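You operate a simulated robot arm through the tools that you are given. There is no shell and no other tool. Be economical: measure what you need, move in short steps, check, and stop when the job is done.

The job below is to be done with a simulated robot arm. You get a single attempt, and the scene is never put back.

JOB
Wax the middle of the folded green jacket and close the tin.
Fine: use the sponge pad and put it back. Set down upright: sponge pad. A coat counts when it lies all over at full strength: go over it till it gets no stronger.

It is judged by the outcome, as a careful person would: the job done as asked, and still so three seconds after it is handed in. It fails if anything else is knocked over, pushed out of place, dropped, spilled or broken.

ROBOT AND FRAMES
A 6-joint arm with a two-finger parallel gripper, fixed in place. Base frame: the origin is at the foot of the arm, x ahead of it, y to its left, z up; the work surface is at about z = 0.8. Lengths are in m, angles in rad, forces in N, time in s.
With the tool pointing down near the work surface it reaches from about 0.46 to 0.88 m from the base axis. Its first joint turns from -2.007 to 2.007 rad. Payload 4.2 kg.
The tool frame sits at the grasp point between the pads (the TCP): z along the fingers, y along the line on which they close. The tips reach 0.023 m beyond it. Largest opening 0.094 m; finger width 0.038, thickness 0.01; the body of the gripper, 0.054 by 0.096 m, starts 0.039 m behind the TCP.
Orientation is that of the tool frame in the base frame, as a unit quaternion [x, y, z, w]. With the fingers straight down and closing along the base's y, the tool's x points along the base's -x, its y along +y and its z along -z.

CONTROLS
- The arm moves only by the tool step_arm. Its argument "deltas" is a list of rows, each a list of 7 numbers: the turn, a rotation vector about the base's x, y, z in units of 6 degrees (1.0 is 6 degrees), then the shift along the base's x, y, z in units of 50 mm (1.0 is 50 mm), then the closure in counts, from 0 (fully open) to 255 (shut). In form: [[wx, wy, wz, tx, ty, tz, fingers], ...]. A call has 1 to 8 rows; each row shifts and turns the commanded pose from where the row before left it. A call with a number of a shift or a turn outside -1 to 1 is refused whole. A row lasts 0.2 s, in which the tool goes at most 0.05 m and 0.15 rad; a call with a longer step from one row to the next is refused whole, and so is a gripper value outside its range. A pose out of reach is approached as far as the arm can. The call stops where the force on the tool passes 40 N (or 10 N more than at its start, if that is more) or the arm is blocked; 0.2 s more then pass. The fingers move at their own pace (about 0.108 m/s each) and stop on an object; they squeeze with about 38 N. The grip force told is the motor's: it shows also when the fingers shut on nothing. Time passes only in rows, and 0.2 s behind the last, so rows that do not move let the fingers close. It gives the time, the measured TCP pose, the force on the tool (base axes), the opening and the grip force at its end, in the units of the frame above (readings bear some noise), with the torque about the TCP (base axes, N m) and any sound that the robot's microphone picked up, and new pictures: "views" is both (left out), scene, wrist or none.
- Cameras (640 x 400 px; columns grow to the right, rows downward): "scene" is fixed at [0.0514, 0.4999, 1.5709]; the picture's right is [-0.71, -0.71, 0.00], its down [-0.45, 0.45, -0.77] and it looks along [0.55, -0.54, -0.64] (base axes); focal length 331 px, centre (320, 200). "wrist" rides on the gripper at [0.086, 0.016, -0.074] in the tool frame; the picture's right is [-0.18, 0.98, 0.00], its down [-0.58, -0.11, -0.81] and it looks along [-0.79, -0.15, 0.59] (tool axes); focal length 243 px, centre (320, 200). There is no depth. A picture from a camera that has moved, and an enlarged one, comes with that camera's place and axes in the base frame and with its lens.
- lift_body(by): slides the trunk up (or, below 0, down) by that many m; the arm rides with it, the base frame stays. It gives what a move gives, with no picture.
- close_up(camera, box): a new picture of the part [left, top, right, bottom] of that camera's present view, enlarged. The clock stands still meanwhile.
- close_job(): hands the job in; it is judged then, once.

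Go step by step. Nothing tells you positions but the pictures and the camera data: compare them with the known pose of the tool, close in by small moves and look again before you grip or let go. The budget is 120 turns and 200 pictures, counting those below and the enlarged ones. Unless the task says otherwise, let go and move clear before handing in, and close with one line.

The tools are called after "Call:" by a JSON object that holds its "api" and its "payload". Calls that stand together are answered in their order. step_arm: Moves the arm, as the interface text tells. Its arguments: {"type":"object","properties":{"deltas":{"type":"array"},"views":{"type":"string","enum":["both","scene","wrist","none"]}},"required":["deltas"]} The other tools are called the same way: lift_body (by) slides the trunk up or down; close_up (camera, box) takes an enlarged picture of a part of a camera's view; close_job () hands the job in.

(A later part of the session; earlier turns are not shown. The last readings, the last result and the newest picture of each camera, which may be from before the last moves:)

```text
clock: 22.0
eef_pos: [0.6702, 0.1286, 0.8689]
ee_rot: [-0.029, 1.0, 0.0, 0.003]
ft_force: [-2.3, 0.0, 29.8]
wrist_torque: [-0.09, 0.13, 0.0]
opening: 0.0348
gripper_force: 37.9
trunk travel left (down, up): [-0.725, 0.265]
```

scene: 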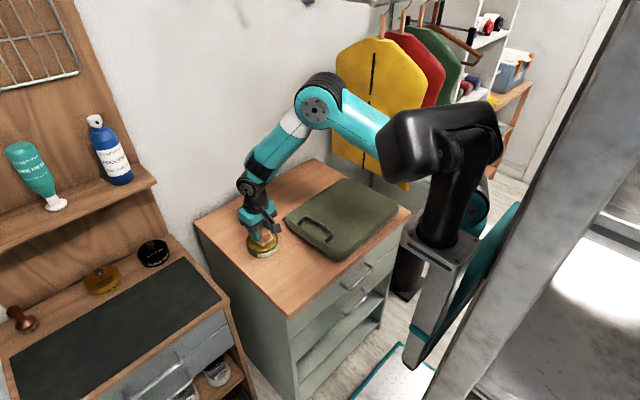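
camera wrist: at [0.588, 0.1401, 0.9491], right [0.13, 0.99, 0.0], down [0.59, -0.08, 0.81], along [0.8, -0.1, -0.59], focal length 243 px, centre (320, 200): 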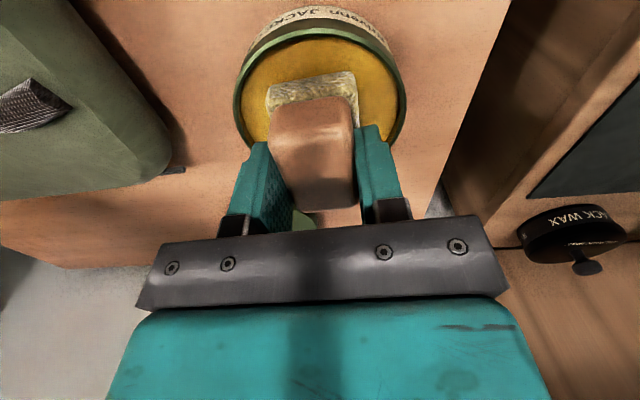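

Firm contact with the wax. Easing slightly, and a very small rub, then lift to see the pad.

Call:
{"api": "step_arm", "payload": {"deltas": [[0, 0, 0, 0, 0, 0.04, 255], [0, 0, 0, 0.05, 0, 0, 255], [0, 0, 0, -0.05, 0, 0, 255], [0, 0, 0, 0, 0, 0.1, 255], [0, 0, 0, 0, 0, 0.6, 255], [0, 0, 0, 0, 0, 0.6, 255]]}}

Call:
{"api": "close_up", "payload": {"camera": "scene", "box": [220, 190, 310, 260]}}

```text
clock: 23.4
eef_pos: [0.6692, 0.1294, 0.9346]
ee_rot: [-0.029, 1.0, 0.0, 0.0]
ft_force: [0.5, 1.0, -0.6]
wrist_torque: [0.02, 0.06, 0.01]
opening: 0.0351
gripper_force: 38.0
trunk travel left (down, up): [-0.725, 0.265]
camera wrist: at [0.583, 0.1418, 1.0089], right [0.13, 0.99, 0.0], down [0.59, -0.07, 0.81], along [0.8, -0.1, -0.59], focal length 243 px, centre (320, 200)
```

scene: 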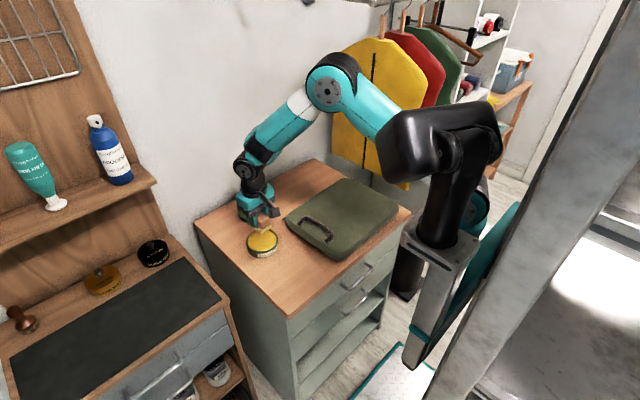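
wrist: 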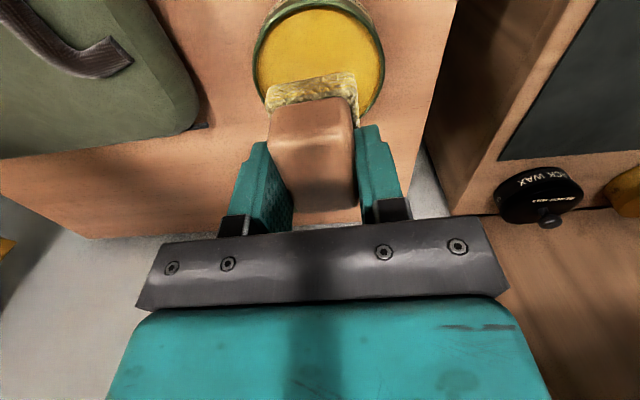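

```text
5.71 times, centred on (265, 225) of scene
camera zoom: at [0.0514, 0.4999, 1.5709], right [-0.71, -0.71, 0.0], down [-0.45, 0.45, -0.77], along [0.55, -0.54, -0.64], focal length 1893 px, centre (634, 57)
```

zoom: 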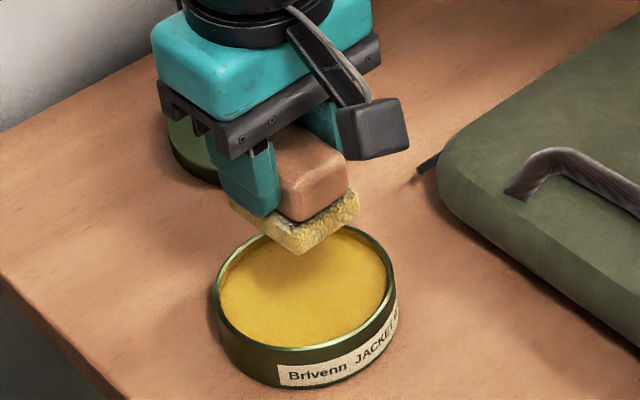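

The pad is loaded with wax. Carrying it over the jacket's middle (~0.585, -0.13).

Call:
{"api": "step_arm", "payload": {"deltas": [[0, 0, 0, 0, 0, 0.4, 255], [0, 0, 0, -0.28, -0.865, 0, 255], [0, 0, 0, -0.28, -0.865, 0, 255], [0, 0, 0, -0.28, -0.865, 0, 255], [0, 0, 0, -0.28, -0.865, 0, 255], [0, 0, 0, -0.28, -0.865, 0, 255], [0, 0, 0, -0.28, -0.865, 0, 255], [0, 0, 0, 0, 0, 0, 255]]}}

Call:
{"api": "close_up", "payload": {"camera": "scene", "box": [275, 165, 415, 265]}}

```text
clock: 25.2
eef_pos: [0.588, -0.1313, 0.9537]
ee_rot: [-0.029, 1.0, 0.0, 0.0]
ft_force: [1.2, -0.9, -0.2]
wrist_torque: [-0.01, 0.0, 0.0]
opening: 0.035
gripper_force: 38.1
trunk travel left (down, up): [-0.725, 0.265]
camera wrist: at [0.5013, -0.1195, 1.0292], right [0.13, 0.99, 0.0], down [0.59, -0.07, 0.81], along [0.8, -0.1, -0.59], focal length 243 px, centre (320, 200)
```

scene: 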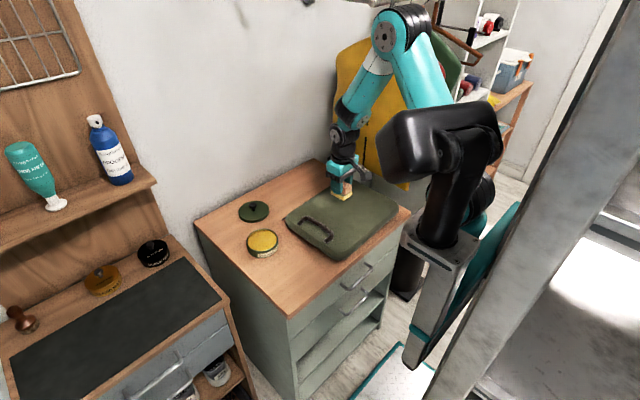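
wrist: 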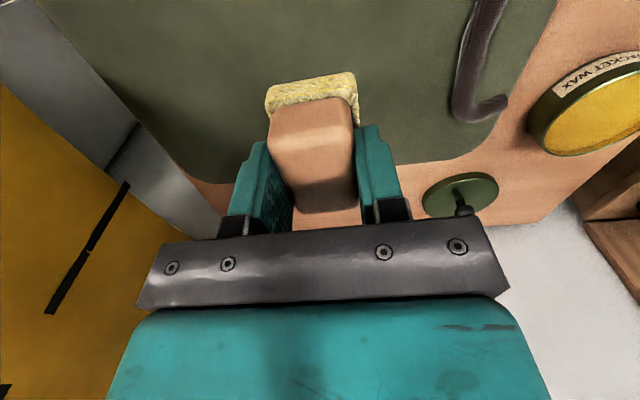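

```text
4.00 times, centred on (345, 215) of scene
camera zoom: at [0.0514, 0.4999, 1.5709], right [-0.71, -0.71, 0.0], down [-0.45, 0.45, -0.77], along [0.55, -0.54, -0.64], focal length 1325 px, centre (220, 140)
```

zoom: 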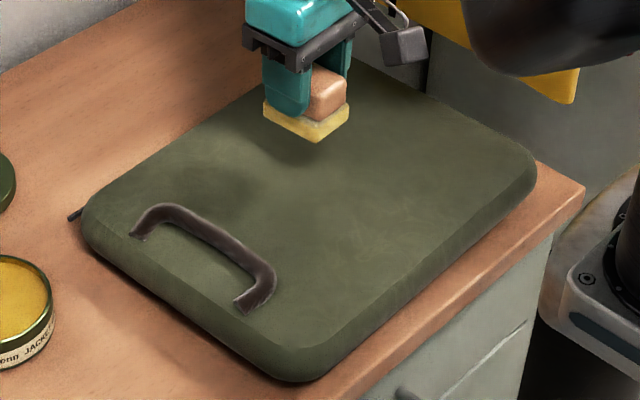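

Jacket middle is under the pad. Lowering to contact.

Call:
{"api": "step_arm", "payload": {"deltas": [[0, 0, 0, -0.1, 0, -0.6, 255], [0, 0, 0, 0, 0, -0.4, 255], [0, 0, 0, 0, 0, -0.2, 255], [0, 0, 0, 0, 0, -0.06, 255]], "views": "none"}}

Call:
{"api": "close_up", "payload": {"camera": "scene", "box": [300, 165, 390, 225]}}

```text
clock: 26.2
eef_pos: [0.5818, -0.1303, 0.8934]
ee_rot: [-0.029, 1.0, -0.001, 0.0]
ft_force: [-3.7, -2.2, 20.6]
wrist_torque: [0.0, -0.1, -0.03]
opening: 0.0349
gripper_force: 38.1
trunk travel left (down, up): [-0.725, 0.265]
```

```text
6.67 times, centred on (345, 195) of scene
camera zoom: at [0.0514, 0.4999, 1.5709], right [-0.71, -0.71, 0.0], down [-0.45, 0.45, -0.77], along [0.55, -0.54, -0.64], focal length 2209 px, centre (153, 233)
```

zoom: 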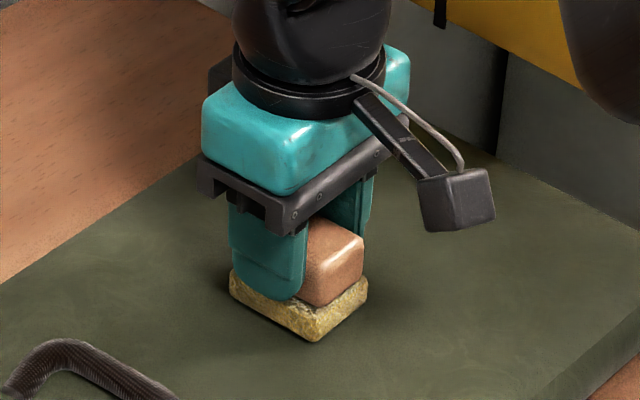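

Contact with the jacket at TCP z≈0.893 (jacket top ≈0.85). Test stroke with moderate pressure, then look at the mark.

Call:
{"api": "step_arm", "payload": {"deltas": [[0, 0, 0, 0, 0, 0.02, 255], [0, 0, 0, 0.4, 0, 0, 255], [0, 0, 0, 0.4, 0, 0, 255], [0, 0, 0, -0.5, 0, 0, 255], [0, 0, 0, -0.5, 0, 0, 255], [0, 0, 0, -0.5, 0, 0, 255], [0, 0, 0, 0.5, 0, 0, 255]]}}

Call:
{"api": "close_up", "payload": {"camera": "scene", "box": [285, 165, 405, 245]}}

```text
clock: 27.8
eef_pos: [0.5685, -0.1315, 0.892]
ee_rot: [-0.028, 1.0, 0.0, -0.001]
ft_force: [-8.2, -0.7, 16.4]
wrist_torque: [0.0, -0.08, 0.0]
opening: 0.035
gripper_force: 38.6
trunk travel left (down, up): [-0.725, 0.265]
camera wrist: at [0.4826, -0.1199, 0.9682], right [0.13, 0.99, 0.0], down [0.59, -0.08, 0.8], along [0.8, -0.1, -0.59], focal length 243 px, centre (320, 200)
```

scene: 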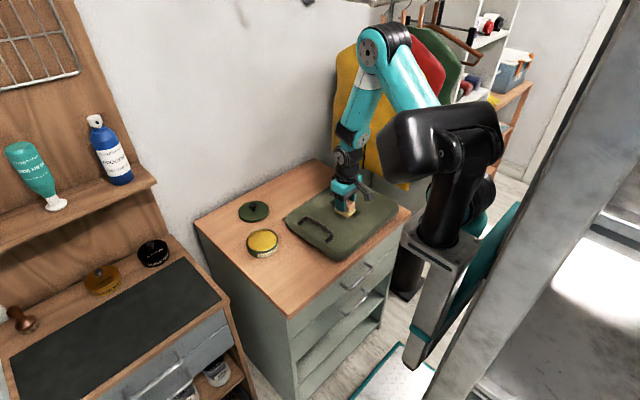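
wrist: 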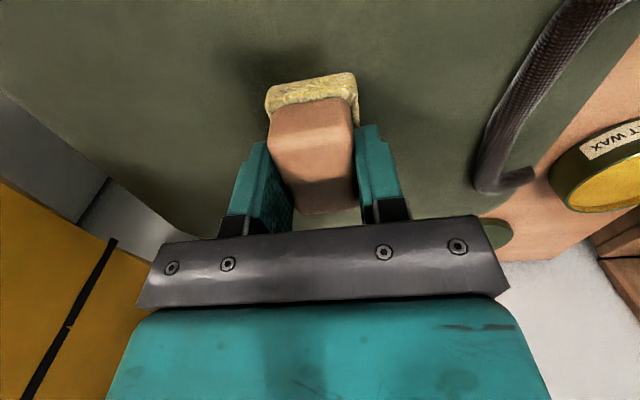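

```text
5.00 times, centred on (345, 205) of scene
camera zoom: at [0.0514, 0.4999, 1.5709], right [-0.71, -0.71, 0.0], down [-0.45, 0.45, -0.77], along [0.55, -0.54, -0.64], focal length 1657 px, centre (195, 175)
```

zoom: 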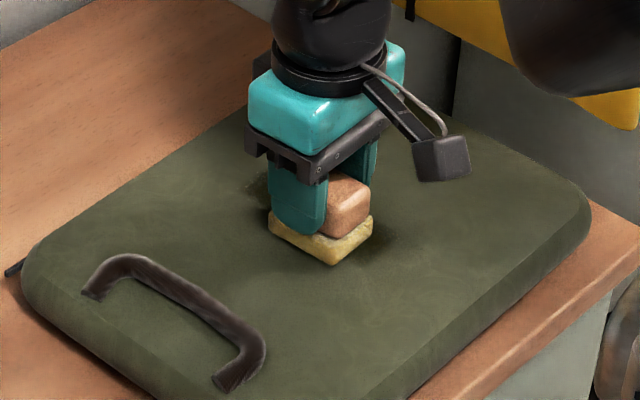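

The wax darkens the cloth where rubbed; the jacket stays put. Rubbing in a raster over the middle.

Call:
{"api": "step_arm", "payload": {"deltas": [[0, 0, 0, 0.5, 0.6, 0, 255], [0, 0, 0, 0.5, 0, 0, 255], [0, 0, 0, -0.95, 0, 0, 255], [0, 0, 0, -0.95, 0, 0, 255], [0, 0, 0, 0, 0.5, 0, 255], [0, 0, 0, 0.95, 0, 0, 255], [0, 0, 0, 0.95, 0, 0, 255], [0, 0, 0, 0, -1, 0, 255]], "views": "none"}}

Call:
{"api": "step_arm", "payload": {"deltas": [[0, 0, 0, -0.95, 0, 0, 255], [0, 0, 0, -0.95, 0, 0, 255], [0, 0, 0, 0, -0.5, 0, 255], [0, 0, 0, 0.95, 0, 0, 255], [0, 0, 0, 0.95, 0, 0, 255], [0, 0, 0, 0, -0.4, 0, 255], [0, 0, 0, -0.95, 0, 0, 255], [0, 0, 0, -0.95, 0, 0, 255]], "views": "none"}}

Call:
{"api": "step_arm", "payload": {"deltas": [[0, 0, 0, 0, 0, 0.4, 255], [0, 0, 0, 0, 0, 1, 255], [0, 0, 0, 0, 0.5, 1, 255], [0, 0, 0, 0, 1, 0.0, 255], [0, 0, 0, 0, 1, 0.0, 255], [0, 0, 0, 0, 1, 0, 255], [0, 0, 0, 0, 1, 0, 255]]}}

Call:
{"api": "close_up", "payload": {"camera": "scene", "box": [275, 165, 415, 265]}}

```text
clock: 29.6
eef_pos: [0.6231, -0.1251, 0.8941]
ee_rot: [-0.029, 1.0, -0.001, 0.0]
ft_force: [0.7, 1.1, 10.4]
wrist_torque: [0.1, -0.23, -0.06]
opening: 0.0353
gripper_force: 37.8
trunk travel left (down, up): [-0.725, 0.265]
```

```text
clock: 31.4
eef_pos: [0.5277, -0.1686, 0.8938]
ee_rot: [-0.029, 1.0, 0.0, 0.001]
ft_force: [1.2, -0.4, -0.8]
wrist_torque: [-0.01, 0.04, -0.01]
opening: 0.0352
gripper_force: 37.5
trunk travel left (down, up): [-0.725, 0.265]
```

```text
refused: row 3 steps farther than a row can; nothing moved
```

```text
4.00 times, centred on (345, 215) of scene
camera zoom: at [0.0514, 0.4999, 1.5709], right [-0.71, -0.71, 0.0], down [-0.45, 0.45, -0.77], along [0.55, -0.54, -0.64], focal length 1325 px, centre (220, 140)
```

zoom: 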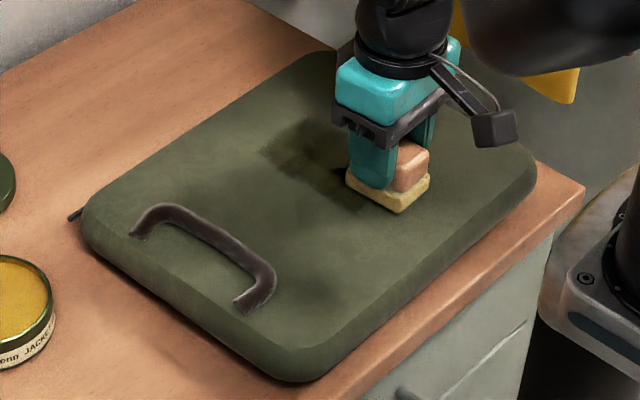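

The pad lost contact by the end. I'll lift and pull clear to see the whole coat.

Call:
{"api": "step_arm", "payload": {"deltas": [[0, 0, 0, 0, 0, 0.8, 255], [0, 0, 0, 0, 0.3, 0.9, 255], [0, 0, 0, 0.2, 0.9, 0, 255], [0, 0, 0, 0.3, 0.9, 0, 255], [0, 0, 0, 0.3, 0.9, 0, 255], [0, 0, 0, 0.4, 0.9, 0, 255], [0, 0, 0, 0.4, 0.9, 0, 255], [0, 0, 0, 0.4, 0.9, 0, 255]]}}

Call:
{"api": "close_up", "payload": {"camera": "scene", "box": [275, 165, 415, 265]}}

```text
clock: 33.2
eef_pos: [0.6251, 0.1134, 0.975]
ee_rot: [-0.028, 1.0, 0.0, -0.001]
ft_force: [1.0, -0.2, 0.3]
wrist_torque: [0.02, -0.01, 0.01]
opening: 0.0352
gripper_force: 37.7
trunk travel left (down, up): [-0.725, 0.265]
camera wrist: at [0.5387, 0.1266, 1.05], right [0.13, 0.99, 0.0], down [0.59, -0.08, 0.81], along [0.8, -0.1, -0.59], focal length 243 px, centre (320, 200)
```

scene: 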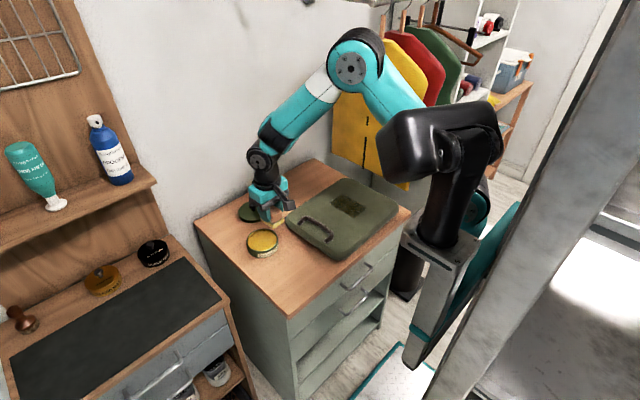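
wrist: 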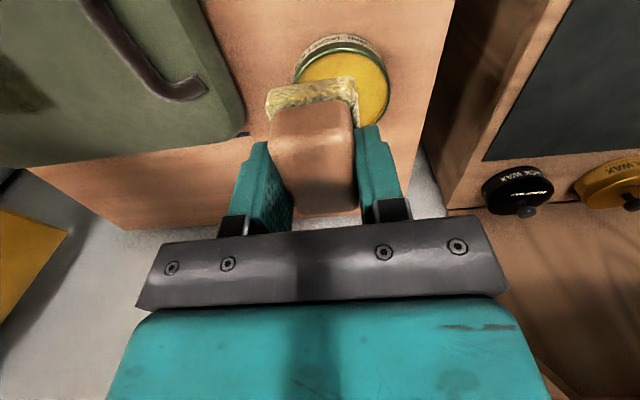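

```text
4.00 times, centred on (345, 215) of scene
camera zoom: at [0.0514, 0.4999, 1.5709], right [-0.71, -0.71, 0.0], down [-0.45, 0.45, -0.77], along [0.55, -0.54, -0.64], focal length 1325 px, centre (220, 140)
```

zoom: 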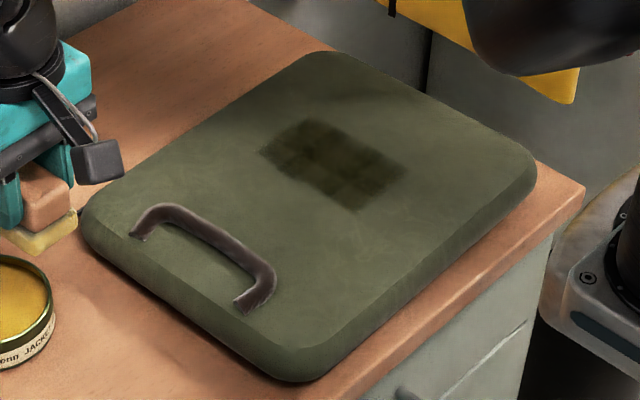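

Call:
{"api": "close_up", "payload": {"camera": "scene", "box": [320, 185, 380, 225]}}

Call:
{"api": "close_up", "payload": {"camera": "scene", "box": [250, 200, 310, 260]}}

```text
10.00 times, centred on (350, 205) of scene
camera zoom: at [0.0514, 0.4999, 1.5709], right [-0.71, -0.71, 0.0], down [-0.45, 0.45, -0.77], along [0.55, -0.54, -0.64], focal length 3314 px, centre (20, 150)
```

zoom: 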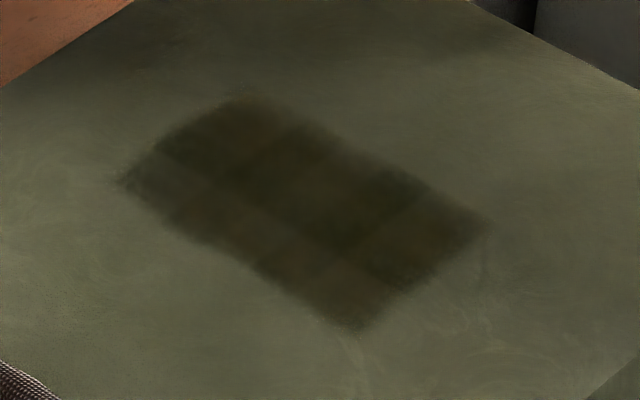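

```text
6.67 times, centred on (280, 230) of scene
camera zoom: at [0.0514, 0.4999, 1.5709], right [-0.71, -0.71, 0.0], down [-0.45, 0.45, -0.77], along [0.55, -0.54, -0.64], focal length 2209 px, centre (587, 0)
```

zoom: 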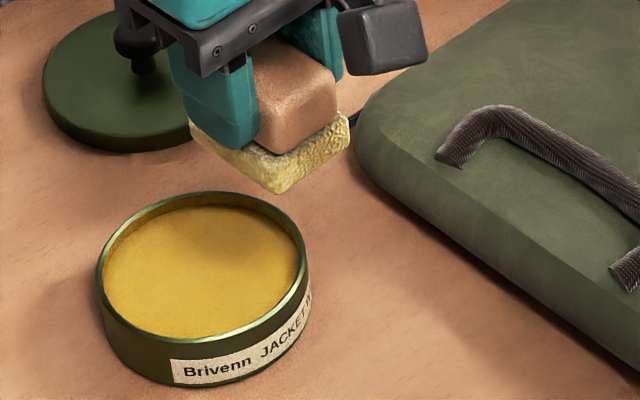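

The coat shows as a dark rectangle with uneven strength and a partly missed strip. The pad looks drier, so I'll reload it first.

Call:
{"api": "step_arm", "payload": {"deltas": [[0, 0, 0, 0.9, 0.3, 0, 255], [0, 0, 0, 0, 0, -0.8, 255], [0, 0, 0, 0, 0, -0.8, 255], [0, 0, 0, 0, 0, -0.3, 255], [0, 0, 0, 0, 0, -0.1, 255], [0, 0, 0, 0, 0, -0.08, 255], [0, 0, 0, 0, 0, 0, 255]], "views": "none"}}

```text
clock: 34.8
eef_pos: [0.6714, 0.1279, 0.8726]
ee_rot: [-0.029, 1.0, 0.0, 0.0]
ft_force: [0.4, 0.0, -1.0]
wrist_torque: [-0.02, -0.03, -0.02]
opening: 0.0351
gripper_force: 37.4
trunk travel left (down, up): [-0.725, 0.265]
```

Call:
{"api": "step_arm", "payload": {"deltas": [[0, 0, 0, 0, 0, -0.06, 255], [0, 0, 0, 0, 0, -0.03, 255], [0, 0, 0, 0, 0, 0, 255]], "views": "none"}}

```text
clock: 35.6
eef_pos: [0.6707, 0.1291, 0.8691]
ee_rot: [-0.029, 1.0, 0.0, 0.001]
ft_force: [-1.3, -0.4, 11.0]
wrist_torque: [-0.06, 0.3, -0.01]
opening: 0.0348
gripper_force: 38.1
trunk travel left (down, up): [-0.725, 0.265]
```

Good contact at 11 N. Lift and go to a viewing pose over the jacket.

Call:
{"api": "step_arm", "payload": {"deltas": [[0, 0, 0, 0, 0, -0.02, 255], [0, 0, 0, 0, 0, 0.5, 255], [0, 0, 0, 0, 0, 0.9, 255], [0, 0, 0, -0.5, -0.6, 0.5, 255], [0, 0, 0, -0.5, -0.6, 0.5, 255], [0, 0, 0, -0.5, -0.6, 0.5, 255], [0, 0, 0, -0.5, -0.6, 0.5, 255], [0, 0, 0, -0.5, -0.6, 0.2, 255]], "views": "none"}}

Call:
{"api": "step_arm", "payload": {"deltas": [[0, 0, 0, -0.5, -0.6, 0, 255], [0, 0, 0, 0, 0, 0, 255]]}}

Call:
{"api": "close_up", "payload": {"camera": "wrist", "box": [100, 0, 420, 200]}}

Call:
{"api": "close_up", "payload": {"camera": "scene", "box": [240, 185, 320, 265]}}

```text
clock: 37.4
eef_pos: [0.5479, -0.021, 1.0459]
ee_rot: [-0.029, 1.0, 0.0, 0.0]
ft_force: [0.1, -0.3, -0.6]
wrist_torque: [-0.02, 0.04, -0.01]
opening: 0.0348
gripper_force: 37.9
trunk travel left (down, up): [-0.725, 0.265]
```

```text
clock: 38.0
eef_pos: [0.5206, -0.0499, 1.0453]
ee_rot: [-0.029, 1.0, 0.0, 0.0]
ft_force: [-0.3, 0.5, -0.2]
wrist_torque: [0.01, 0.02, -0.01]
opening: 0.0346
gripper_force: 38.4
trunk travel left (down, up): [-0.725, 0.265]
camera wrist: at [0.4341, -0.0384, 1.1216], right [0.13, 0.99, 0.0], down [0.59, -0.07, 0.81], along [0.8, -0.1, -0.59], focal length 243 px, centre (320, 200)
```

scene: 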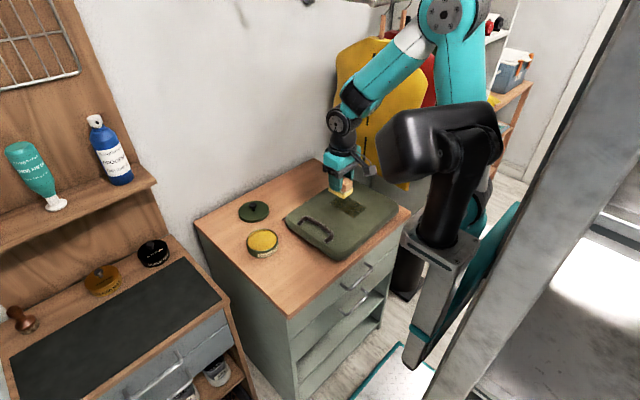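
wrist: 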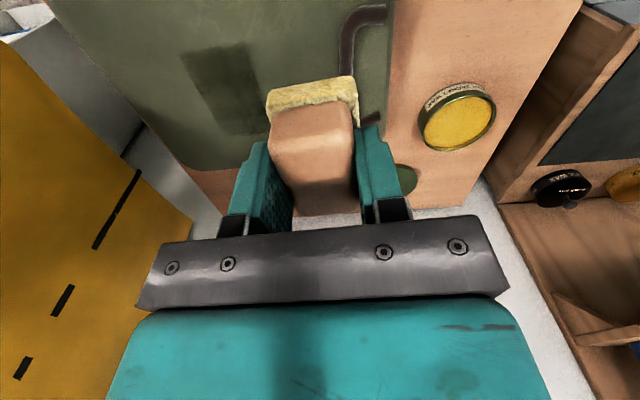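

```text
2.00 times, centred on (260, 100) of wrist
camera zoom: at [0.4341, -0.0384, 1.1216], right [0.13, 0.99, 0.0], down [0.59, -0.07, 0.81], along [0.8, -0.1, -0.59], focal length 485 px, centre (440, 400)
```

zoom: 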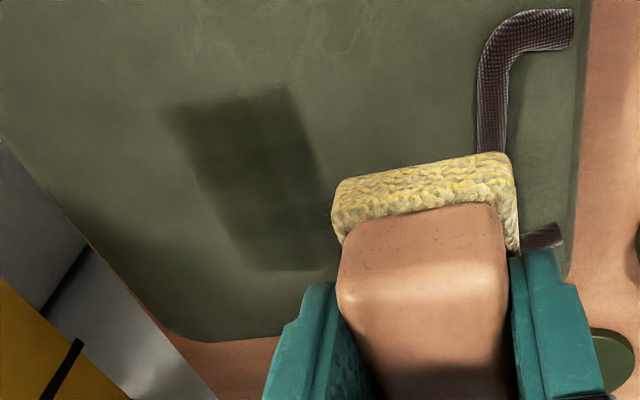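

```text
5.00 times, centred on (280, 225) of scene
camera zoom: at [0.0514, 0.4999, 1.5709], right [-0.71, -0.71, 0.0], down [-0.45, 0.45, -0.77], along [0.55, -0.54, -0.64], focal length 1657 px, centre (520, 75)
```

zoom: 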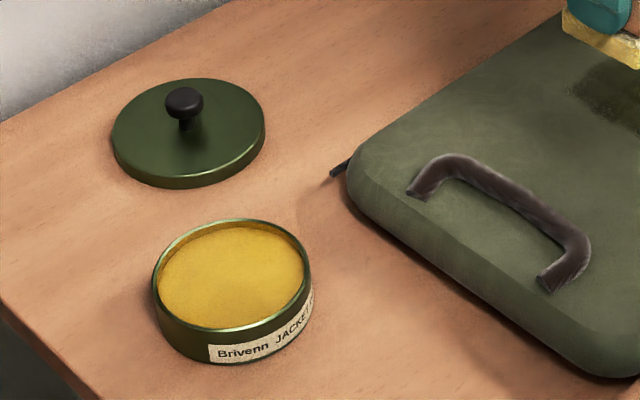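

The coat spans x≈0.527–0.635, y≈−0.125 to −0.193 so far, apparently clipped to a target patch. I'll press again with fresh wax, covering that patch and a bit beyond.

Call:
{"api": "step_arm", "payload": {"deltas": [[0, 0, 0, 0.4, -0.525, -0.65, 255], [0, 0, 0, 0.4, -0.525, -0.65, 255], [0, 0, 0, 0.4, -0.525, -0.65, 255], [0, 0, 0, 0.4, -0.525, -0.65, 255], [0, 0, 0, 0, 0, -0.25, 255], [0, 0, 0, 0, 0, -0.2, 255], [0, 0, 0, 0, 0, 0, 255]], "views": "none"}}

```text
clock: 39.6
eef_pos: [0.6004, -0.1552, 0.8932]
ee_rot: [-0.028, 1.0, 0.0, 0.0]
ft_force: [0.2, -0.3, -0.1]
wrist_torque: [0.0, 0.05, 0.01]
opening: 0.0353
gripper_force: 38.0
trunk travel left (down, up): [-0.725, 0.265]
```

Call:
{"api": "step_arm", "payload": {"deltas": [[0, 0, 0, 0, 0, -0.07, 255], [0, 0, 0, 0.5, 0, 0, 255], [0, 0, 0, -0.95, 0, 0, 255], [0, 0, 0, -0.95, 0, 0, 255], [0, 0, 0, 0, -0.4, 0, 255], [0, 0, 0, 0.95, 0, 0, 255], [0, 0, 0, 0.95, 0, 0, 255]], "views": "none"}}

```text
clock: 41.2
eef_pos: [0.6258, -0.1757, 0.8933]
ee_rot: [-0.028, 1.0, 0.0, 0.0]
ft_force: [0.5, -1.0, 0.1]
wrist_torque: [-0.01, -0.02, -0.02]
opening: 0.0353
gripper_force: 38.3
trunk travel left (down, up): [-0.725, 0.265]
```

Call:
{"api": "step_arm", "payload": {"deltas": [[0, 0, 0, 0, 0, -0.06, 255], [0, 0, 0, 0, 0, 0, 255]], "views": "none"}}

Call:
{"api": "close_up", "payload": {"camera": "scene", "box": [310, 175, 390, 225]}}

```text
clock: 41.8
eef_pos: [0.6254, -0.1756, 0.8921]
ee_rot: [-0.028, 1.0, -0.001, 0.002]
ft_force: [-3.1, -3.6, 28.4]
wrist_torque: [-0.08, 0.47, 0.01]
opening: 0.0352
gripper_force: 37.3
trunk travel left (down, up): [-0.725, 0.265]
```

```text
8.00 times, centred on (350, 200) of scene
camera zoom: at [0.0514, 0.4999, 1.5709], right [-0.71, -0.71, 0.0], down [-0.45, 0.45, -0.77], along [0.55, -0.54, -0.64], focal length 2651 px, centre (80, 200)
```

zoom: 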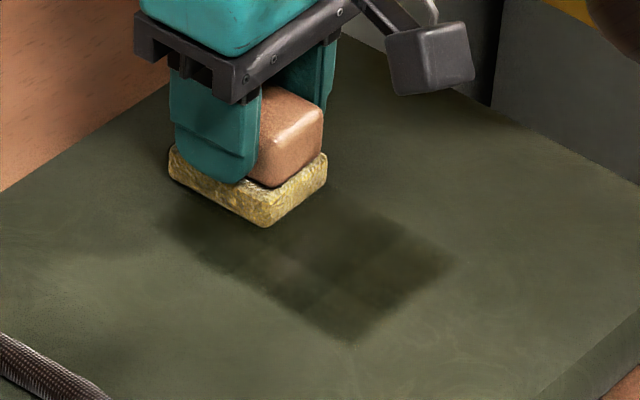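

Now firmly pressed (28 N). Stroking at this depth and checking that contact holds.

Call:
{"api": "step_arm", "payload": {"deltas": [[0, 0, 0, -0.6, 0, 0, 255], [0, 0, 0, -0.6, 0, 0, 255], [0, 0, 0, -0.6, 0, 0, 255], [0, 0, 0, 0, 0.4, 0, 255]], "views": "none"}}

```text
clock: 42.5
eef_pos: [0.557, -0.1742, 0.8901]
ee_rot: [-0.029, 1.0, 0.0, 0.004]
ft_force: [-4.0, 2.1, 20.8]
wrist_torque: [0.07, 0.59, -0.06]
opening: 0.0352
gripper_force: 38.2
trunk travel left (down, up): [-0.725, 0.265]
stopped in row 3: the force on the tool passed its limit at 43 N (the readings are from after the stop); the commanded pose is now the measured one
```

Stopped on force; contact is good at ~20 N here. Continuing with slightly less depth.

Call:
{"api": "step_arm", "payload": {"deltas": [[0, 0, 0, 0, 0, 0.02, 255], [0, 0, 0, -0.5, 0, 0, 255], [0, 0, 0, 0, 0.4, 0, 255], [0, 0, 0, 0.5, 0, 0, 255], [0, 0, 0, 0.5, 0, 0, 255], [0, 0, 0, 0.5, 0, 0, 255], [0, 0, 0, 0.5, 0, 0, 255]], "views": "none"}}

```text
clock: 44.1
eef_pos: [0.633, -0.1552, 0.8892]
ee_rot: [-0.029, 1.0, 0.0, 0.004]
ft_force: [-2.8, -1.1, 4.4]
wrist_torque: [-0.04, 0.24, -0.01]
opening: 0.035
gripper_force: 38.1
trunk travel left (down, up): [-0.725, 0.265]
```

Call:
{"api": "step_arm", "payload": {"deltas": [[0, 0, 0, 0, 0, -0.02, 255], [0, 0, 0, -0.5, 0, 0, 255], [0, 0, 0, -0.5, 0, 0, 255], [0, 0, 0, -0.5, 0, 0, 255], [0, 0, 0, -0.5, 0, 0, 255], [0, 0, 0, 0, 0.4, 0, 255], [0, 0, 0, 0.5, 0, 0, 255], [0, 0, 0, 0.5, 0, 0, 255]], "views": "none"}}

Call:
{"api": "step_arm", "payload": {"deltas": [[0, 0, 0, 0.5, 0, 0, 255], [0, 0, 0, 0.5, 0, 0, 255], [0, 0, 0, 0, -0.8, 0, 255], [0, 0, 0, -0.5, 0, 0, 255], [0, 0, 0, -0.5, 0, 0, 255]]}}

Call:
{"api": "close_up", "payload": {"camera": "scene", "box": [310, 175, 390, 225]}}

```text
clock: 45.2
eef_pos: [0.5547, -0.1553, 0.8905]
ee_rot: [-0.028, 1.0, 0.0, 0.009]
ft_force: [-3.4, 1.2, 21.7]
wrist_torque: [0.09, 0.7, -0.04]
opening: 0.0352
gripper_force: 37.9
trunk travel left (down, up): [-0.725, 0.265]
stopped in row 5: the force on the tool passed its limit at 42 N (the readings are from after the stop); the commanded pose is now the measured one
```

```text
clock: 46.2
eef_pos: [0.5907, -0.1984, 0.8907]
ee_rot: [-0.03, 0.999, -0.003, 0.017]
ft_force: [-4.0, 5.5, 19.4]
wrist_torque: [0.32, 0.65, -0.1]
opening: 0.0351
gripper_force: 38.0
trunk travel left (down, up): [-0.725, 0.265]
stopped in row 5: the force on the tool passed its limit at 41 N (the readings are from after the stop); the commanded pose is now the measured one
camera wrist: at [0.5013, -0.1853, 0.9623], right [0.13, 0.99, 0.0], down [0.56, -0.07, 0.83], along [0.82, -0.1, -0.56], focal length 243 px, centre (320, 200)
```

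scene: 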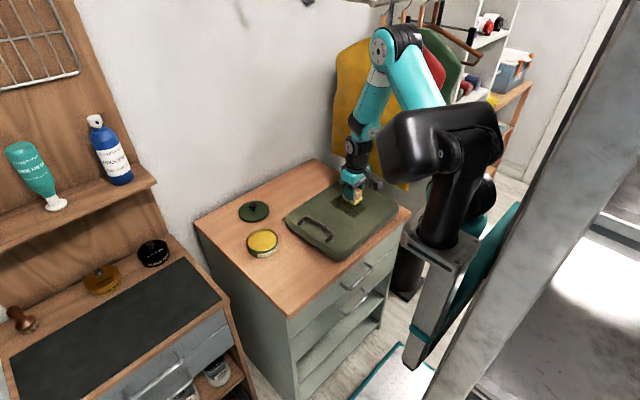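
wrist: 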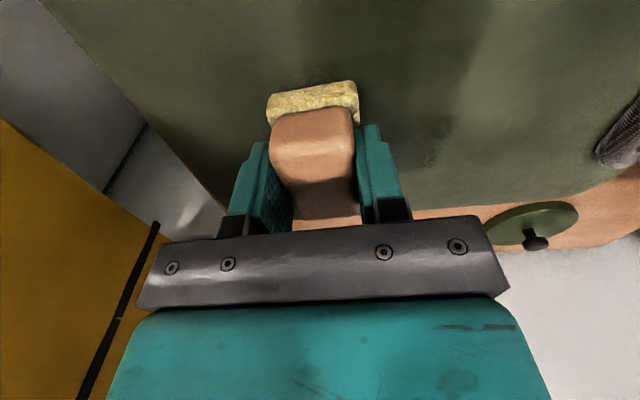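

```text
8.00 times, centred on (350, 200) of scene
camera zoom: at [0.0514, 0.4999, 1.5709], right [-0.71, -0.71, 0.0], down [-0.45, 0.45, -0.77], along [0.55, -0.54, -0.64], focal length 2651 px, centre (80, 200)
```

zoom: 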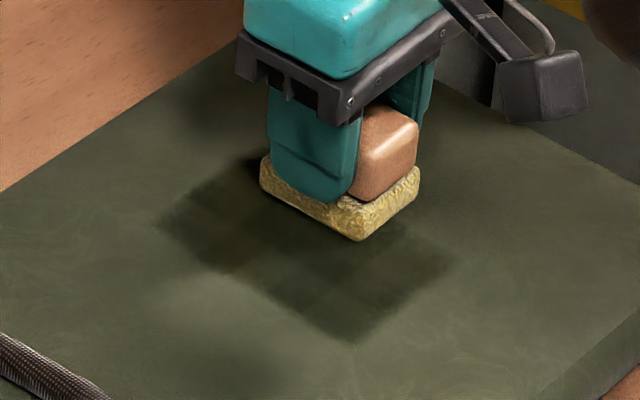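

The coat is getting more even. The tool has tilted ~2° from the forced stops; I'll lift, correct the tilt and look.

Call:
{"api": "step_arm", "payload": {"deltas": [[0, 0, 0, 0, 0, 0.5, 255], [0.06, 0.325, 0, 0, 0, 0.8, 255], [0, 0, 0, 0, 0.9, 0.1, 255], [0, 0, 0, 0, 0.95, 0, 255], [0, 0, 0, 0, 0.95, 0, 255], [0, 0, 0, 0, 0.95, 0, 255], [0, 0, 0, 0.5, 0.8, 0, 255], [0, 0, 0, 0.7, 0.7, 0, 255]]}}

Call:
{"api": "close_up", "payload": {"camera": "scene", "box": [320, 185, 380, 225]}}

Call:
{"api": "close_up", "payload": {"camera": "scene", "box": [250, 195, 310, 245]}}

```text
clock: 48.0
eef_pos: [0.6475, 0.0621, 0.9561]
ee_rot: [-0.028, 1.0, 0.001, -0.001]
ft_force: [-0.1, -0.9, -0.8]
wrist_torque: [0.02, 0.0, 0.0]
opening: 0.035
gripper_force: 37.7
trunk travel left (down, up): [-0.725, 0.265]
camera wrist: at [0.5625, 0.0732, 1.0326], right [0.13, 0.99, 0.0], down [0.59, -0.08, 0.8], along [0.8, -0.1, -0.59], focal length 243 px, centre (320, 200)
```

scene: 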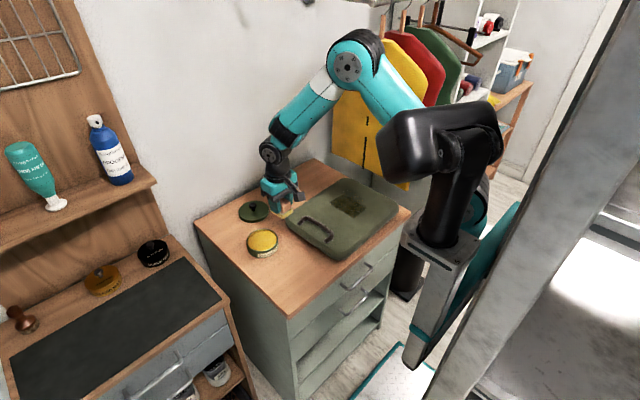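
wrist: 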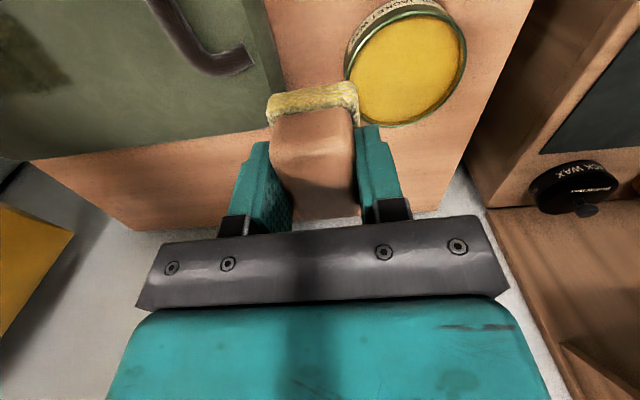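

```text
10.00 times, centred on (350, 205) of scene
camera zoom: at [0.0514, 0.4999, 1.5709], right [-0.71, -0.71, 0.0], down [-0.45, 0.45, -0.77], along [0.55, -0.54, -0.64], focal length 3314 px, centre (20, 150)
```

zoom: 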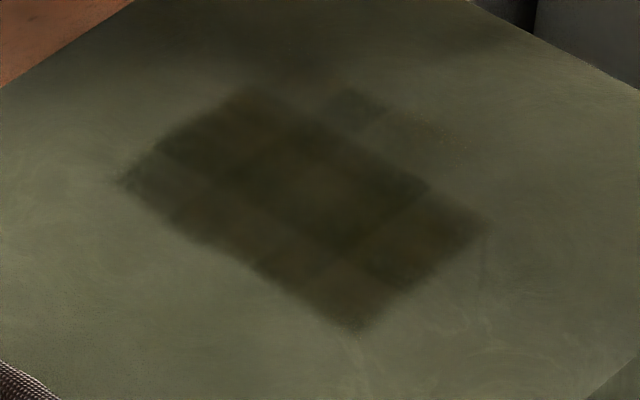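

```text
8.00 times, centred on (280, 220) of scene
camera zoom: at [0.0514, 0.4999, 1.5709], right [-0.71, -0.71, 0.0], down [-0.45, 0.45, -0.77], along [0.55, -0.54, -0.64], focal length 2651 px, centre (640, 40)
```

zoom: 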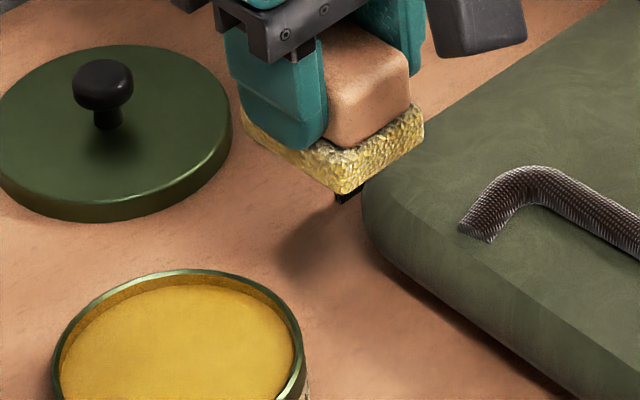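

New marks appeared at y≈−0.2, so the patch extends farther that way; the y > −0.12 side also needs testing. Reload wax first.

Call:
{"api": "step_arm", "payload": {"deltas": [[0, 0, 0, 0.24, 0.67, 0, 255], [0, 0, 0, 0.24, 0.67, 0, 255], [0, 0, 0, 0, 0, -0.8, 255], [0, 0, 0, 0, 0, -0.6, 255], [0, 0, 0, 0, 0, -0.24, 255], [0, 0, 0, 0, 0, -0.05, 255], [0, 0, 0, 0, 0, 0, 255]], "views": "none"}}

Call:
{"api": "close_up", "payload": {"camera": "scene", "box": [220, 200, 310, 260]}}

```text
clock: 49.6
eef_pos: [0.673, 0.1324, 0.874]
ee_rot: [-0.03, 1.0, 0.001, -0.001]
ft_force: [0.3, -0.4, -0.2]
wrist_torque: [0.01, 0.03, -0.04]
opening: 0.0348
gripper_force: 37.9
trunk travel left (down, up): [-0.725, 0.265]
```

```text
6.67 times, centred on (265, 230) of scene
camera zoom: at [0.0514, 0.4999, 1.5709], right [-0.71, -0.71, 0.0], down [-0.45, 0.45, -0.77], along [0.55, -0.54, -0.64], focal length 2209 px, centre (687, 0)
```

zoom: 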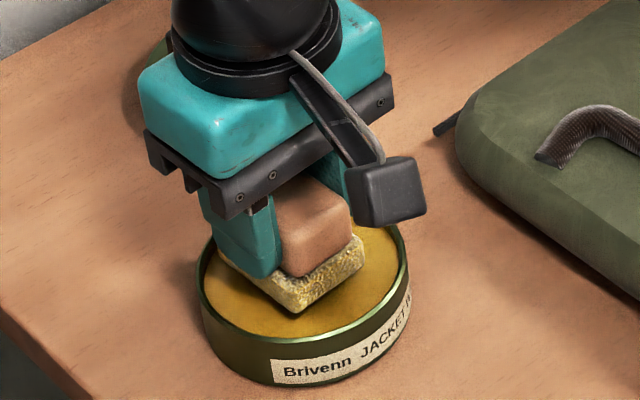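

Call:
{"api": "step_arm", "payload": {"deltas": [[0, 0, 0, -0.04, -0.07, -0.05, 255], [0, 0, 0, 0, 0, -0.05, 255], [0, 0, 0, 0, 0, -0.02, 255], [0, 0, 0, 0, 0, 0, 255]], "views": "none"}}

```text
clock: 50.6
eef_pos: [0.6723, 0.1268, 0.8679]
ee_rot: [-0.03, 1.0, 0.001, -0.001]
ft_force: [0.0, 0.3, 0.2]
wrist_torque: [-0.02, -0.01, 0.02]
opening: 0.0349
gripper_force: 37.8
trunk travel left (down, up): [-0.725, 0.265]
```

Call:
{"api": "step_arm", "payload": {"deltas": [[0, 0, 0, 0, 0, -0.04, 255], [0, 0, 0, 0, 0, -0.03, 255], [0, 0, 0, 0, 0, 0, 255]], "views": "none"}}

```text
clock: 51.4
eef_pos: [0.6733, 0.1278, 0.8669]
ee_rot: [-0.028, 1.0, 0.001, 0.001]
ft_force: [-2.1, -5.1, 23.6]
wrist_torque: [-0.26, -0.32, -0.08]
opening: 0.035
gripper_force: 37.8
trunk travel left (down, up): [-0.725, 0.265]
```

Loaded (24 N). Now to the jacket at y≈−0.10.

Call:
{"api": "step_arm", "payload": {"deltas": [[0, 0, 0, 0, 0, 0.8, 255], [0, 0, 0, 0, 0, 0.9, 255], [0, 0, 0, -0.3, -0.912, 0, 255], [0, 0, 0, -0.35, -0.912, 0, 255], [0, 0, 0, -0.35, -0.912, 0, 255], [0, 0, 0, -0.3, -0.912, 0, 255], [0, 0, 0, -0.3, -0.912, 0, 255], [0, 0, 0, 0, 0, -0.9, 255]], "views": "none"}}

Call:
{"api": "step_arm", "payload": {"deltas": [[0, 0, 0, 0, 0, -0.2, 255], [0, 0, 0, 0, 0, -0.07, 255], [0, 0, 0, 0, 0, 0, 255]], "views": "none"}}

```text
clock: 53.2
eef_pos: [0.5918, -0.0989, 0.9063]
ee_rot: [-0.03, 1.0, 0.002, 0.0]
ft_force: [0.1, -0.2, 0.5]
wrist_torque: [-0.01, -0.02, -0.01]
opening: 0.0351
gripper_force: 37.8
trunk travel left (down, up): [-0.725, 0.265]
```

```text
clock: 54.0
eef_pos: [0.5927, -0.1003, 0.8926]
ee_rot: [-0.03, 1.0, 0.0, -0.001]
ft_force: [1.1, -0.4, -0.2]
wrist_torque: [0.02, 0.0, -0.01]
opening: 0.0348
gripper_force: 38.2
trunk travel left (down, up): [-0.725, 0.265]
```

Call:
{"api": "step_arm", "payload": {"deltas": [[0, 0, 0, 0, 0, -0.04, 255], [0, 0, 0, 0, 0, -0.01, 255], [0, 0, 0, 0, 0, 0, 255]], "views": "none"}}

```text
clock: 54.8
eef_pos: [0.5924, -0.1, 0.8891]
ee_rot: [-0.03, 1.0, 0.001, 0.0]
ft_force: [-2.0, -0.3, 20.4]
wrist_torque: [-0.01, -0.47, 0.02]
opening: 0.035
gripper_force: 37.4
trunk travel left (down, up): [-0.725, 0.265]
```

20 N of contact. Stroking along x at y≈−0.10 and looking.

Call:
{"api": "step_arm", "payload": {"deltas": [[0, 0, 0, 0.3, 0, 0, 255], [0, 0, 0, 0.3, 0, 0, 255], [0, 0, 0, -0.4, 0, 0, 255], [0, 0, 0, -0.4, 0, 0, 255], [0, 0, 0, -0.4, 0, 0, 255], [0, 0, 0, -0.4, 0, 0, 255]]}}

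Call:
{"api": "close_up", "payload": {"camera": "scene", "box": [310, 175, 390, 225]}}

Call:
{"api": "close_up", "payload": {"camera": "wrist", "box": [0, 0, 480, 240]}}

```text
clock: 56.4
eef_pos: [0.5442, -0.1003, 0.8886]
ee_rot: [-0.029, 1.0, 0.0, 0.002]
ft_force: [-3.1, 1.2, 19.1]
wrist_torque: [-0.03, 0.27, 0.02]
opening: 0.0351
gripper_force: 38.1
trunk travel left (down, up): [-0.725, 0.265]
stopped in row 6: the force on the tool passed its limit at 42 N (the readings are from after the stop); the commanded pose is now the measured one
camera wrist: at [0.4573, -0.0878, 0.9643], right [0.13, 0.99, 0.0], down [0.58, -0.08, 0.81], along [0.8, -0.1, -0.59], focal length 243 px, centre (320, 200)
```

scene: 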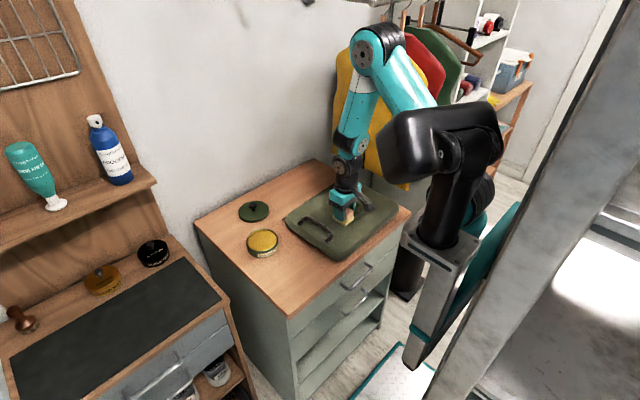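
wrist: 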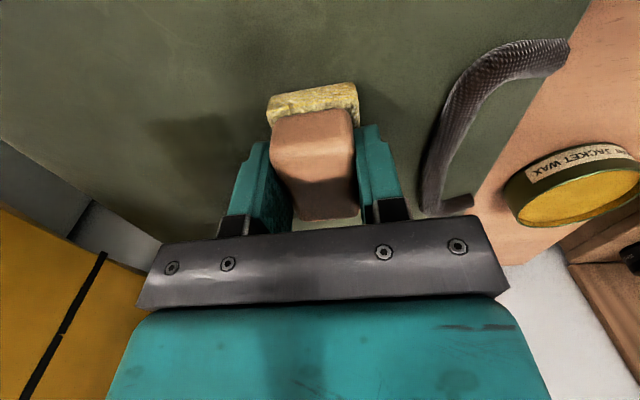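

```text
8.00 times, centred on (350, 200) of scene
camera zoom: at [0.0514, 0.4999, 1.5709], right [-0.71, -0.71, 0.0], down [-0.45, 0.45, -0.77], along [0.55, -0.54, -0.64], focal length 2651 px, centre (80, 200)
```

zoom: 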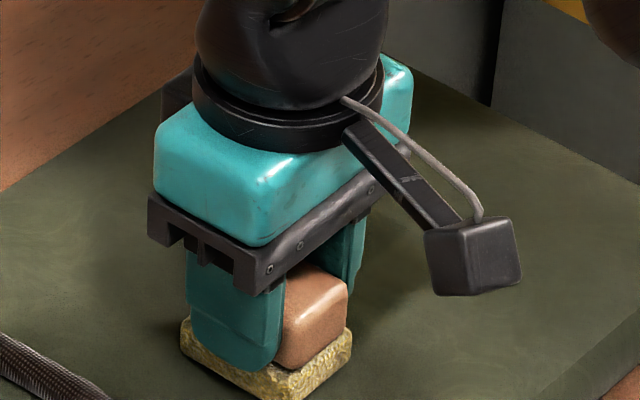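

```text
1.33 times, centred on (240, 120) of wrist
camera zoom: at [0.4573, -0.0878, 0.9643], right [0.13, 0.99, 0.0], down [0.58, -0.08, 0.81], along [0.8, -0.1, -0.59], focal length 324 px, centre (427, 307)
```

zoom: 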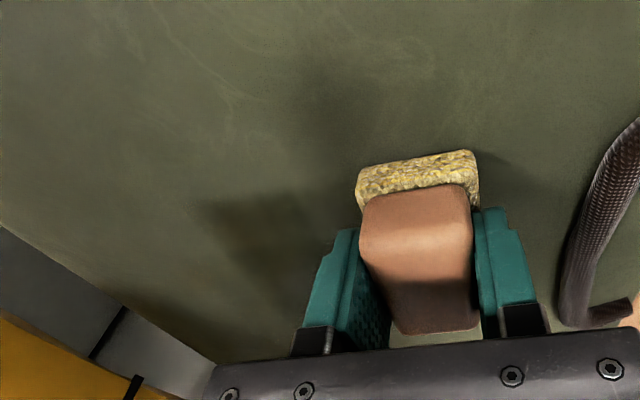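

No mark at y≈−0.10, so the patch really begins at y≈−0.122 and extends toward −y. I'll rub x 0.557–0.613 over y −0.145 to −0.215.

Call:
{"api": "step_arm", "payload": {"deltas": [[0, 0, 0, 0, 0, 0.2, 255], [0, 0.04, 0, 0.26, -0.9, 0, 255], [0, 0, 0, 0, 0, -0.2, 255], [0, 0, 0, 0.4, 0, 0, 255], [0, 0, 0, 0.4, 0, 0, 255], [0, 0, 0, 0.32, 0, 0, 255], [0, 0, 0, 0, -0.5, 0, 255]], "views": "none"}}

```text
clock: 58.0
eef_pos: [0.6142, -0.1676, 0.8894]
ee_rot: [-0.03, 1.0, 0.001, 0.002]
ft_force: [0.3, 4.4, 11.9]
wrist_torque: [0.15, -0.06, -0.02]
opening: 0.0352
gripper_force: 37.8
trunk travel left (down, up): [-0.725, 0.265]
```

Contact held (12 N). Continuing the raster.

Call:
{"api": "step_arm", "payload": {"deltas": [[0, 0, 0, -0.4, 0, 0, 255], [0, 0, 0, -0.4, 0, 0, 255], [0, 0, 0, -0.32, 0, 0, 255], [0, 0, 0, 0, -0.5, 0, 255], [0, 0, 0, 0.4, 0, 0, 255], [0, 0, 0, 0.4, 0, 0, 255], [0, 0, 0, 0.32, 0, 0, 255]], "views": "none"}}

Call:
{"api": "step_arm", "payload": {"deltas": [[0, 0, 0, 0, -0.45, 0, 255], [0, 0, 0, -0.4, 0, 0, 255], [0, 0, 0, -0.4, 0, 0, 255], [0, 0, 0, -0.32, 0, 0, 255]]}}

Call:
{"api": "close_up", "payload": {"camera": "scene", "box": [320, 180, 390, 225]}}

```text
clock: 59.6
eef_pos: [0.6141, -0.1941, 0.8908]
ee_rot: [-0.03, 1.0, 0.002, 0.0]
ft_force: [0.5, 0.0, -0.9]
wrist_torque: [-0.02, -0.01, 0.01]
opening: 0.0348
gripper_force: 37.9
trunk travel left (down, up): [-0.725, 0.265]
```

```text
clock: 60.6
eef_pos: [0.5555, -0.2173, 0.8886]
ee_rot: [-0.029, 1.0, 0.0, 0.0]
ft_force: [2.2, 0.2, 4.3]
wrist_torque: [-0.03, -0.21, -0.02]
opening: 0.0349
gripper_force: 37.8
trunk travel left (down, up): [-0.725, 0.265]
camera wrist: at [0.4703, -0.2059, 0.965], right [0.13, 0.99, 0.0], down [0.59, -0.08, 0.81], along [0.8, -0.1, -0.59], focal length 243 px, centre (320, 200)
```

scene: 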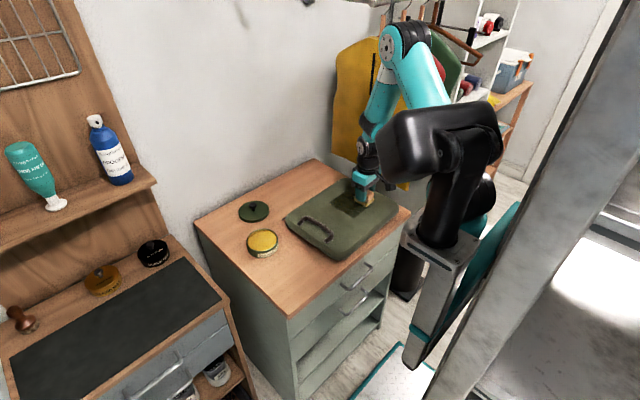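
wrist: 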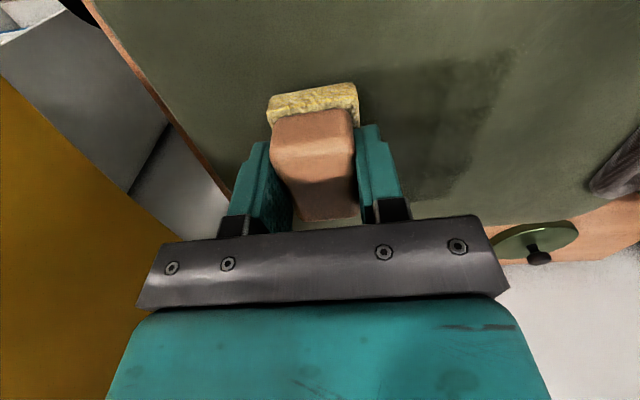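

```text
8.89 times, centred on (355, 202) of scene
camera zoom: at [0.0514, 0.4999, 1.5709], right [-0.71, -0.71, 0.0], down [-0.45, 0.45, -0.77], along [0.55, -0.54, -0.64], focal length 2945 px, centre (9, 178)
```

zoom: 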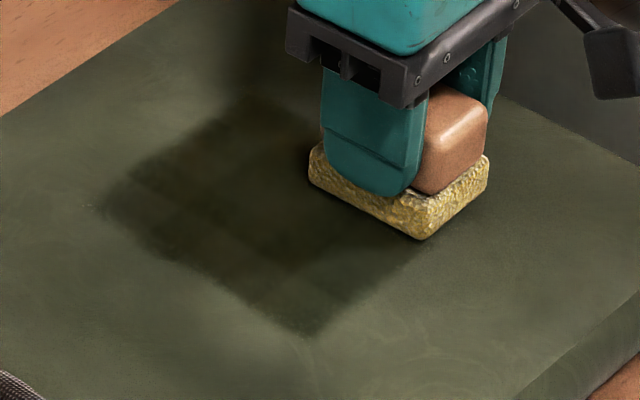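

Contact was partial on the last passes. Lift clear and view.

Call:
{"api": "step_arm", "payload": {"deltas": [[0, 0, 0, 0, 0, 0.8, 255], [0, 0, 0, 0, 0.4, 0.9, 255], [0, 0, 0, 0, 0.95, 0, 255], [0, 0, 0, 0, 0.95, 0, 255], [0, 0, 0, 0, 0.95, 0, 255], [0, 0, 0, 0, 0.95, 0, 255], [0, 0, 0, 0.3, 0.9, 0, 255], [0, 0, 0, 0.3, 0.9, 0, 255]], "views": "none"}}

Call:
{"api": "close_up", "payload": {"camera": "scene", "box": [320, 180, 390, 225]}}

```text
clock: 62.4
eef_pos: [0.589, 0.0841, 0.9745]
ee_rot: [-0.029, 1.0, 0.002, 0.0]
ft_force: [-0.6, -1.2, -1.2]
wrist_torque: [0.02, -0.02, 0.02]
opening: 0.0348
gripper_force: 38.3
trunk travel left (down, up): [-0.725, 0.265]
```

```text
8.89 times, centred on (355, 202) of scene
camera zoom: at [0.0514, 0.4999, 1.5709], right [-0.71, -0.71, 0.0], down [-0.45, 0.45, -0.77], along [0.55, -0.54, -0.64], focal length 2945 px, centre (9, 178)
```

zoom: 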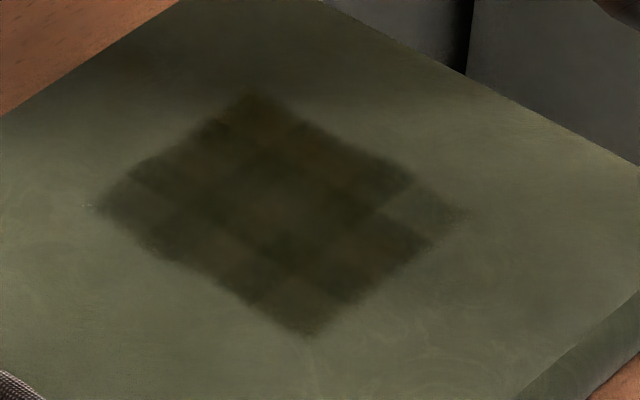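

The patch is now clear: x≈0.533–0.640, y≈−0.122 to −0.215, with weaker cells along the edges and right corner. Reload and go over it again.

Call:
{"api": "step_arm", "payload": {"deltas": [[0, 0, 0, 0.83, 0.44, 0, 255], [0, 0, 0, 0.83, 0.44, 0, 255], [0, 0, 0, 0, 0, -0.9, 255], [0, 0, 0, 0, 0, -0.8, 255], [0, 0, 0, 0, 0, -0.36, 255], [0, 0, 0, 0, 0, -0.08, 255], [0, 0, 0, 0, 0, -0.04, 255]], "views": "none"}}

```text
clock: 64.0
eef_pos: [0.67, 0.1289, 0.8661]
ee_rot: [-0.029, 1.0, 0.001, 0.001]
ft_force: [-4.1, -4.5, 21.7]
wrist_torque: [-0.23, 0.14, -0.02]
opening: 0.035
gripper_force: 37.6
trunk travel left (down, up): [-0.725, 0.265]
```

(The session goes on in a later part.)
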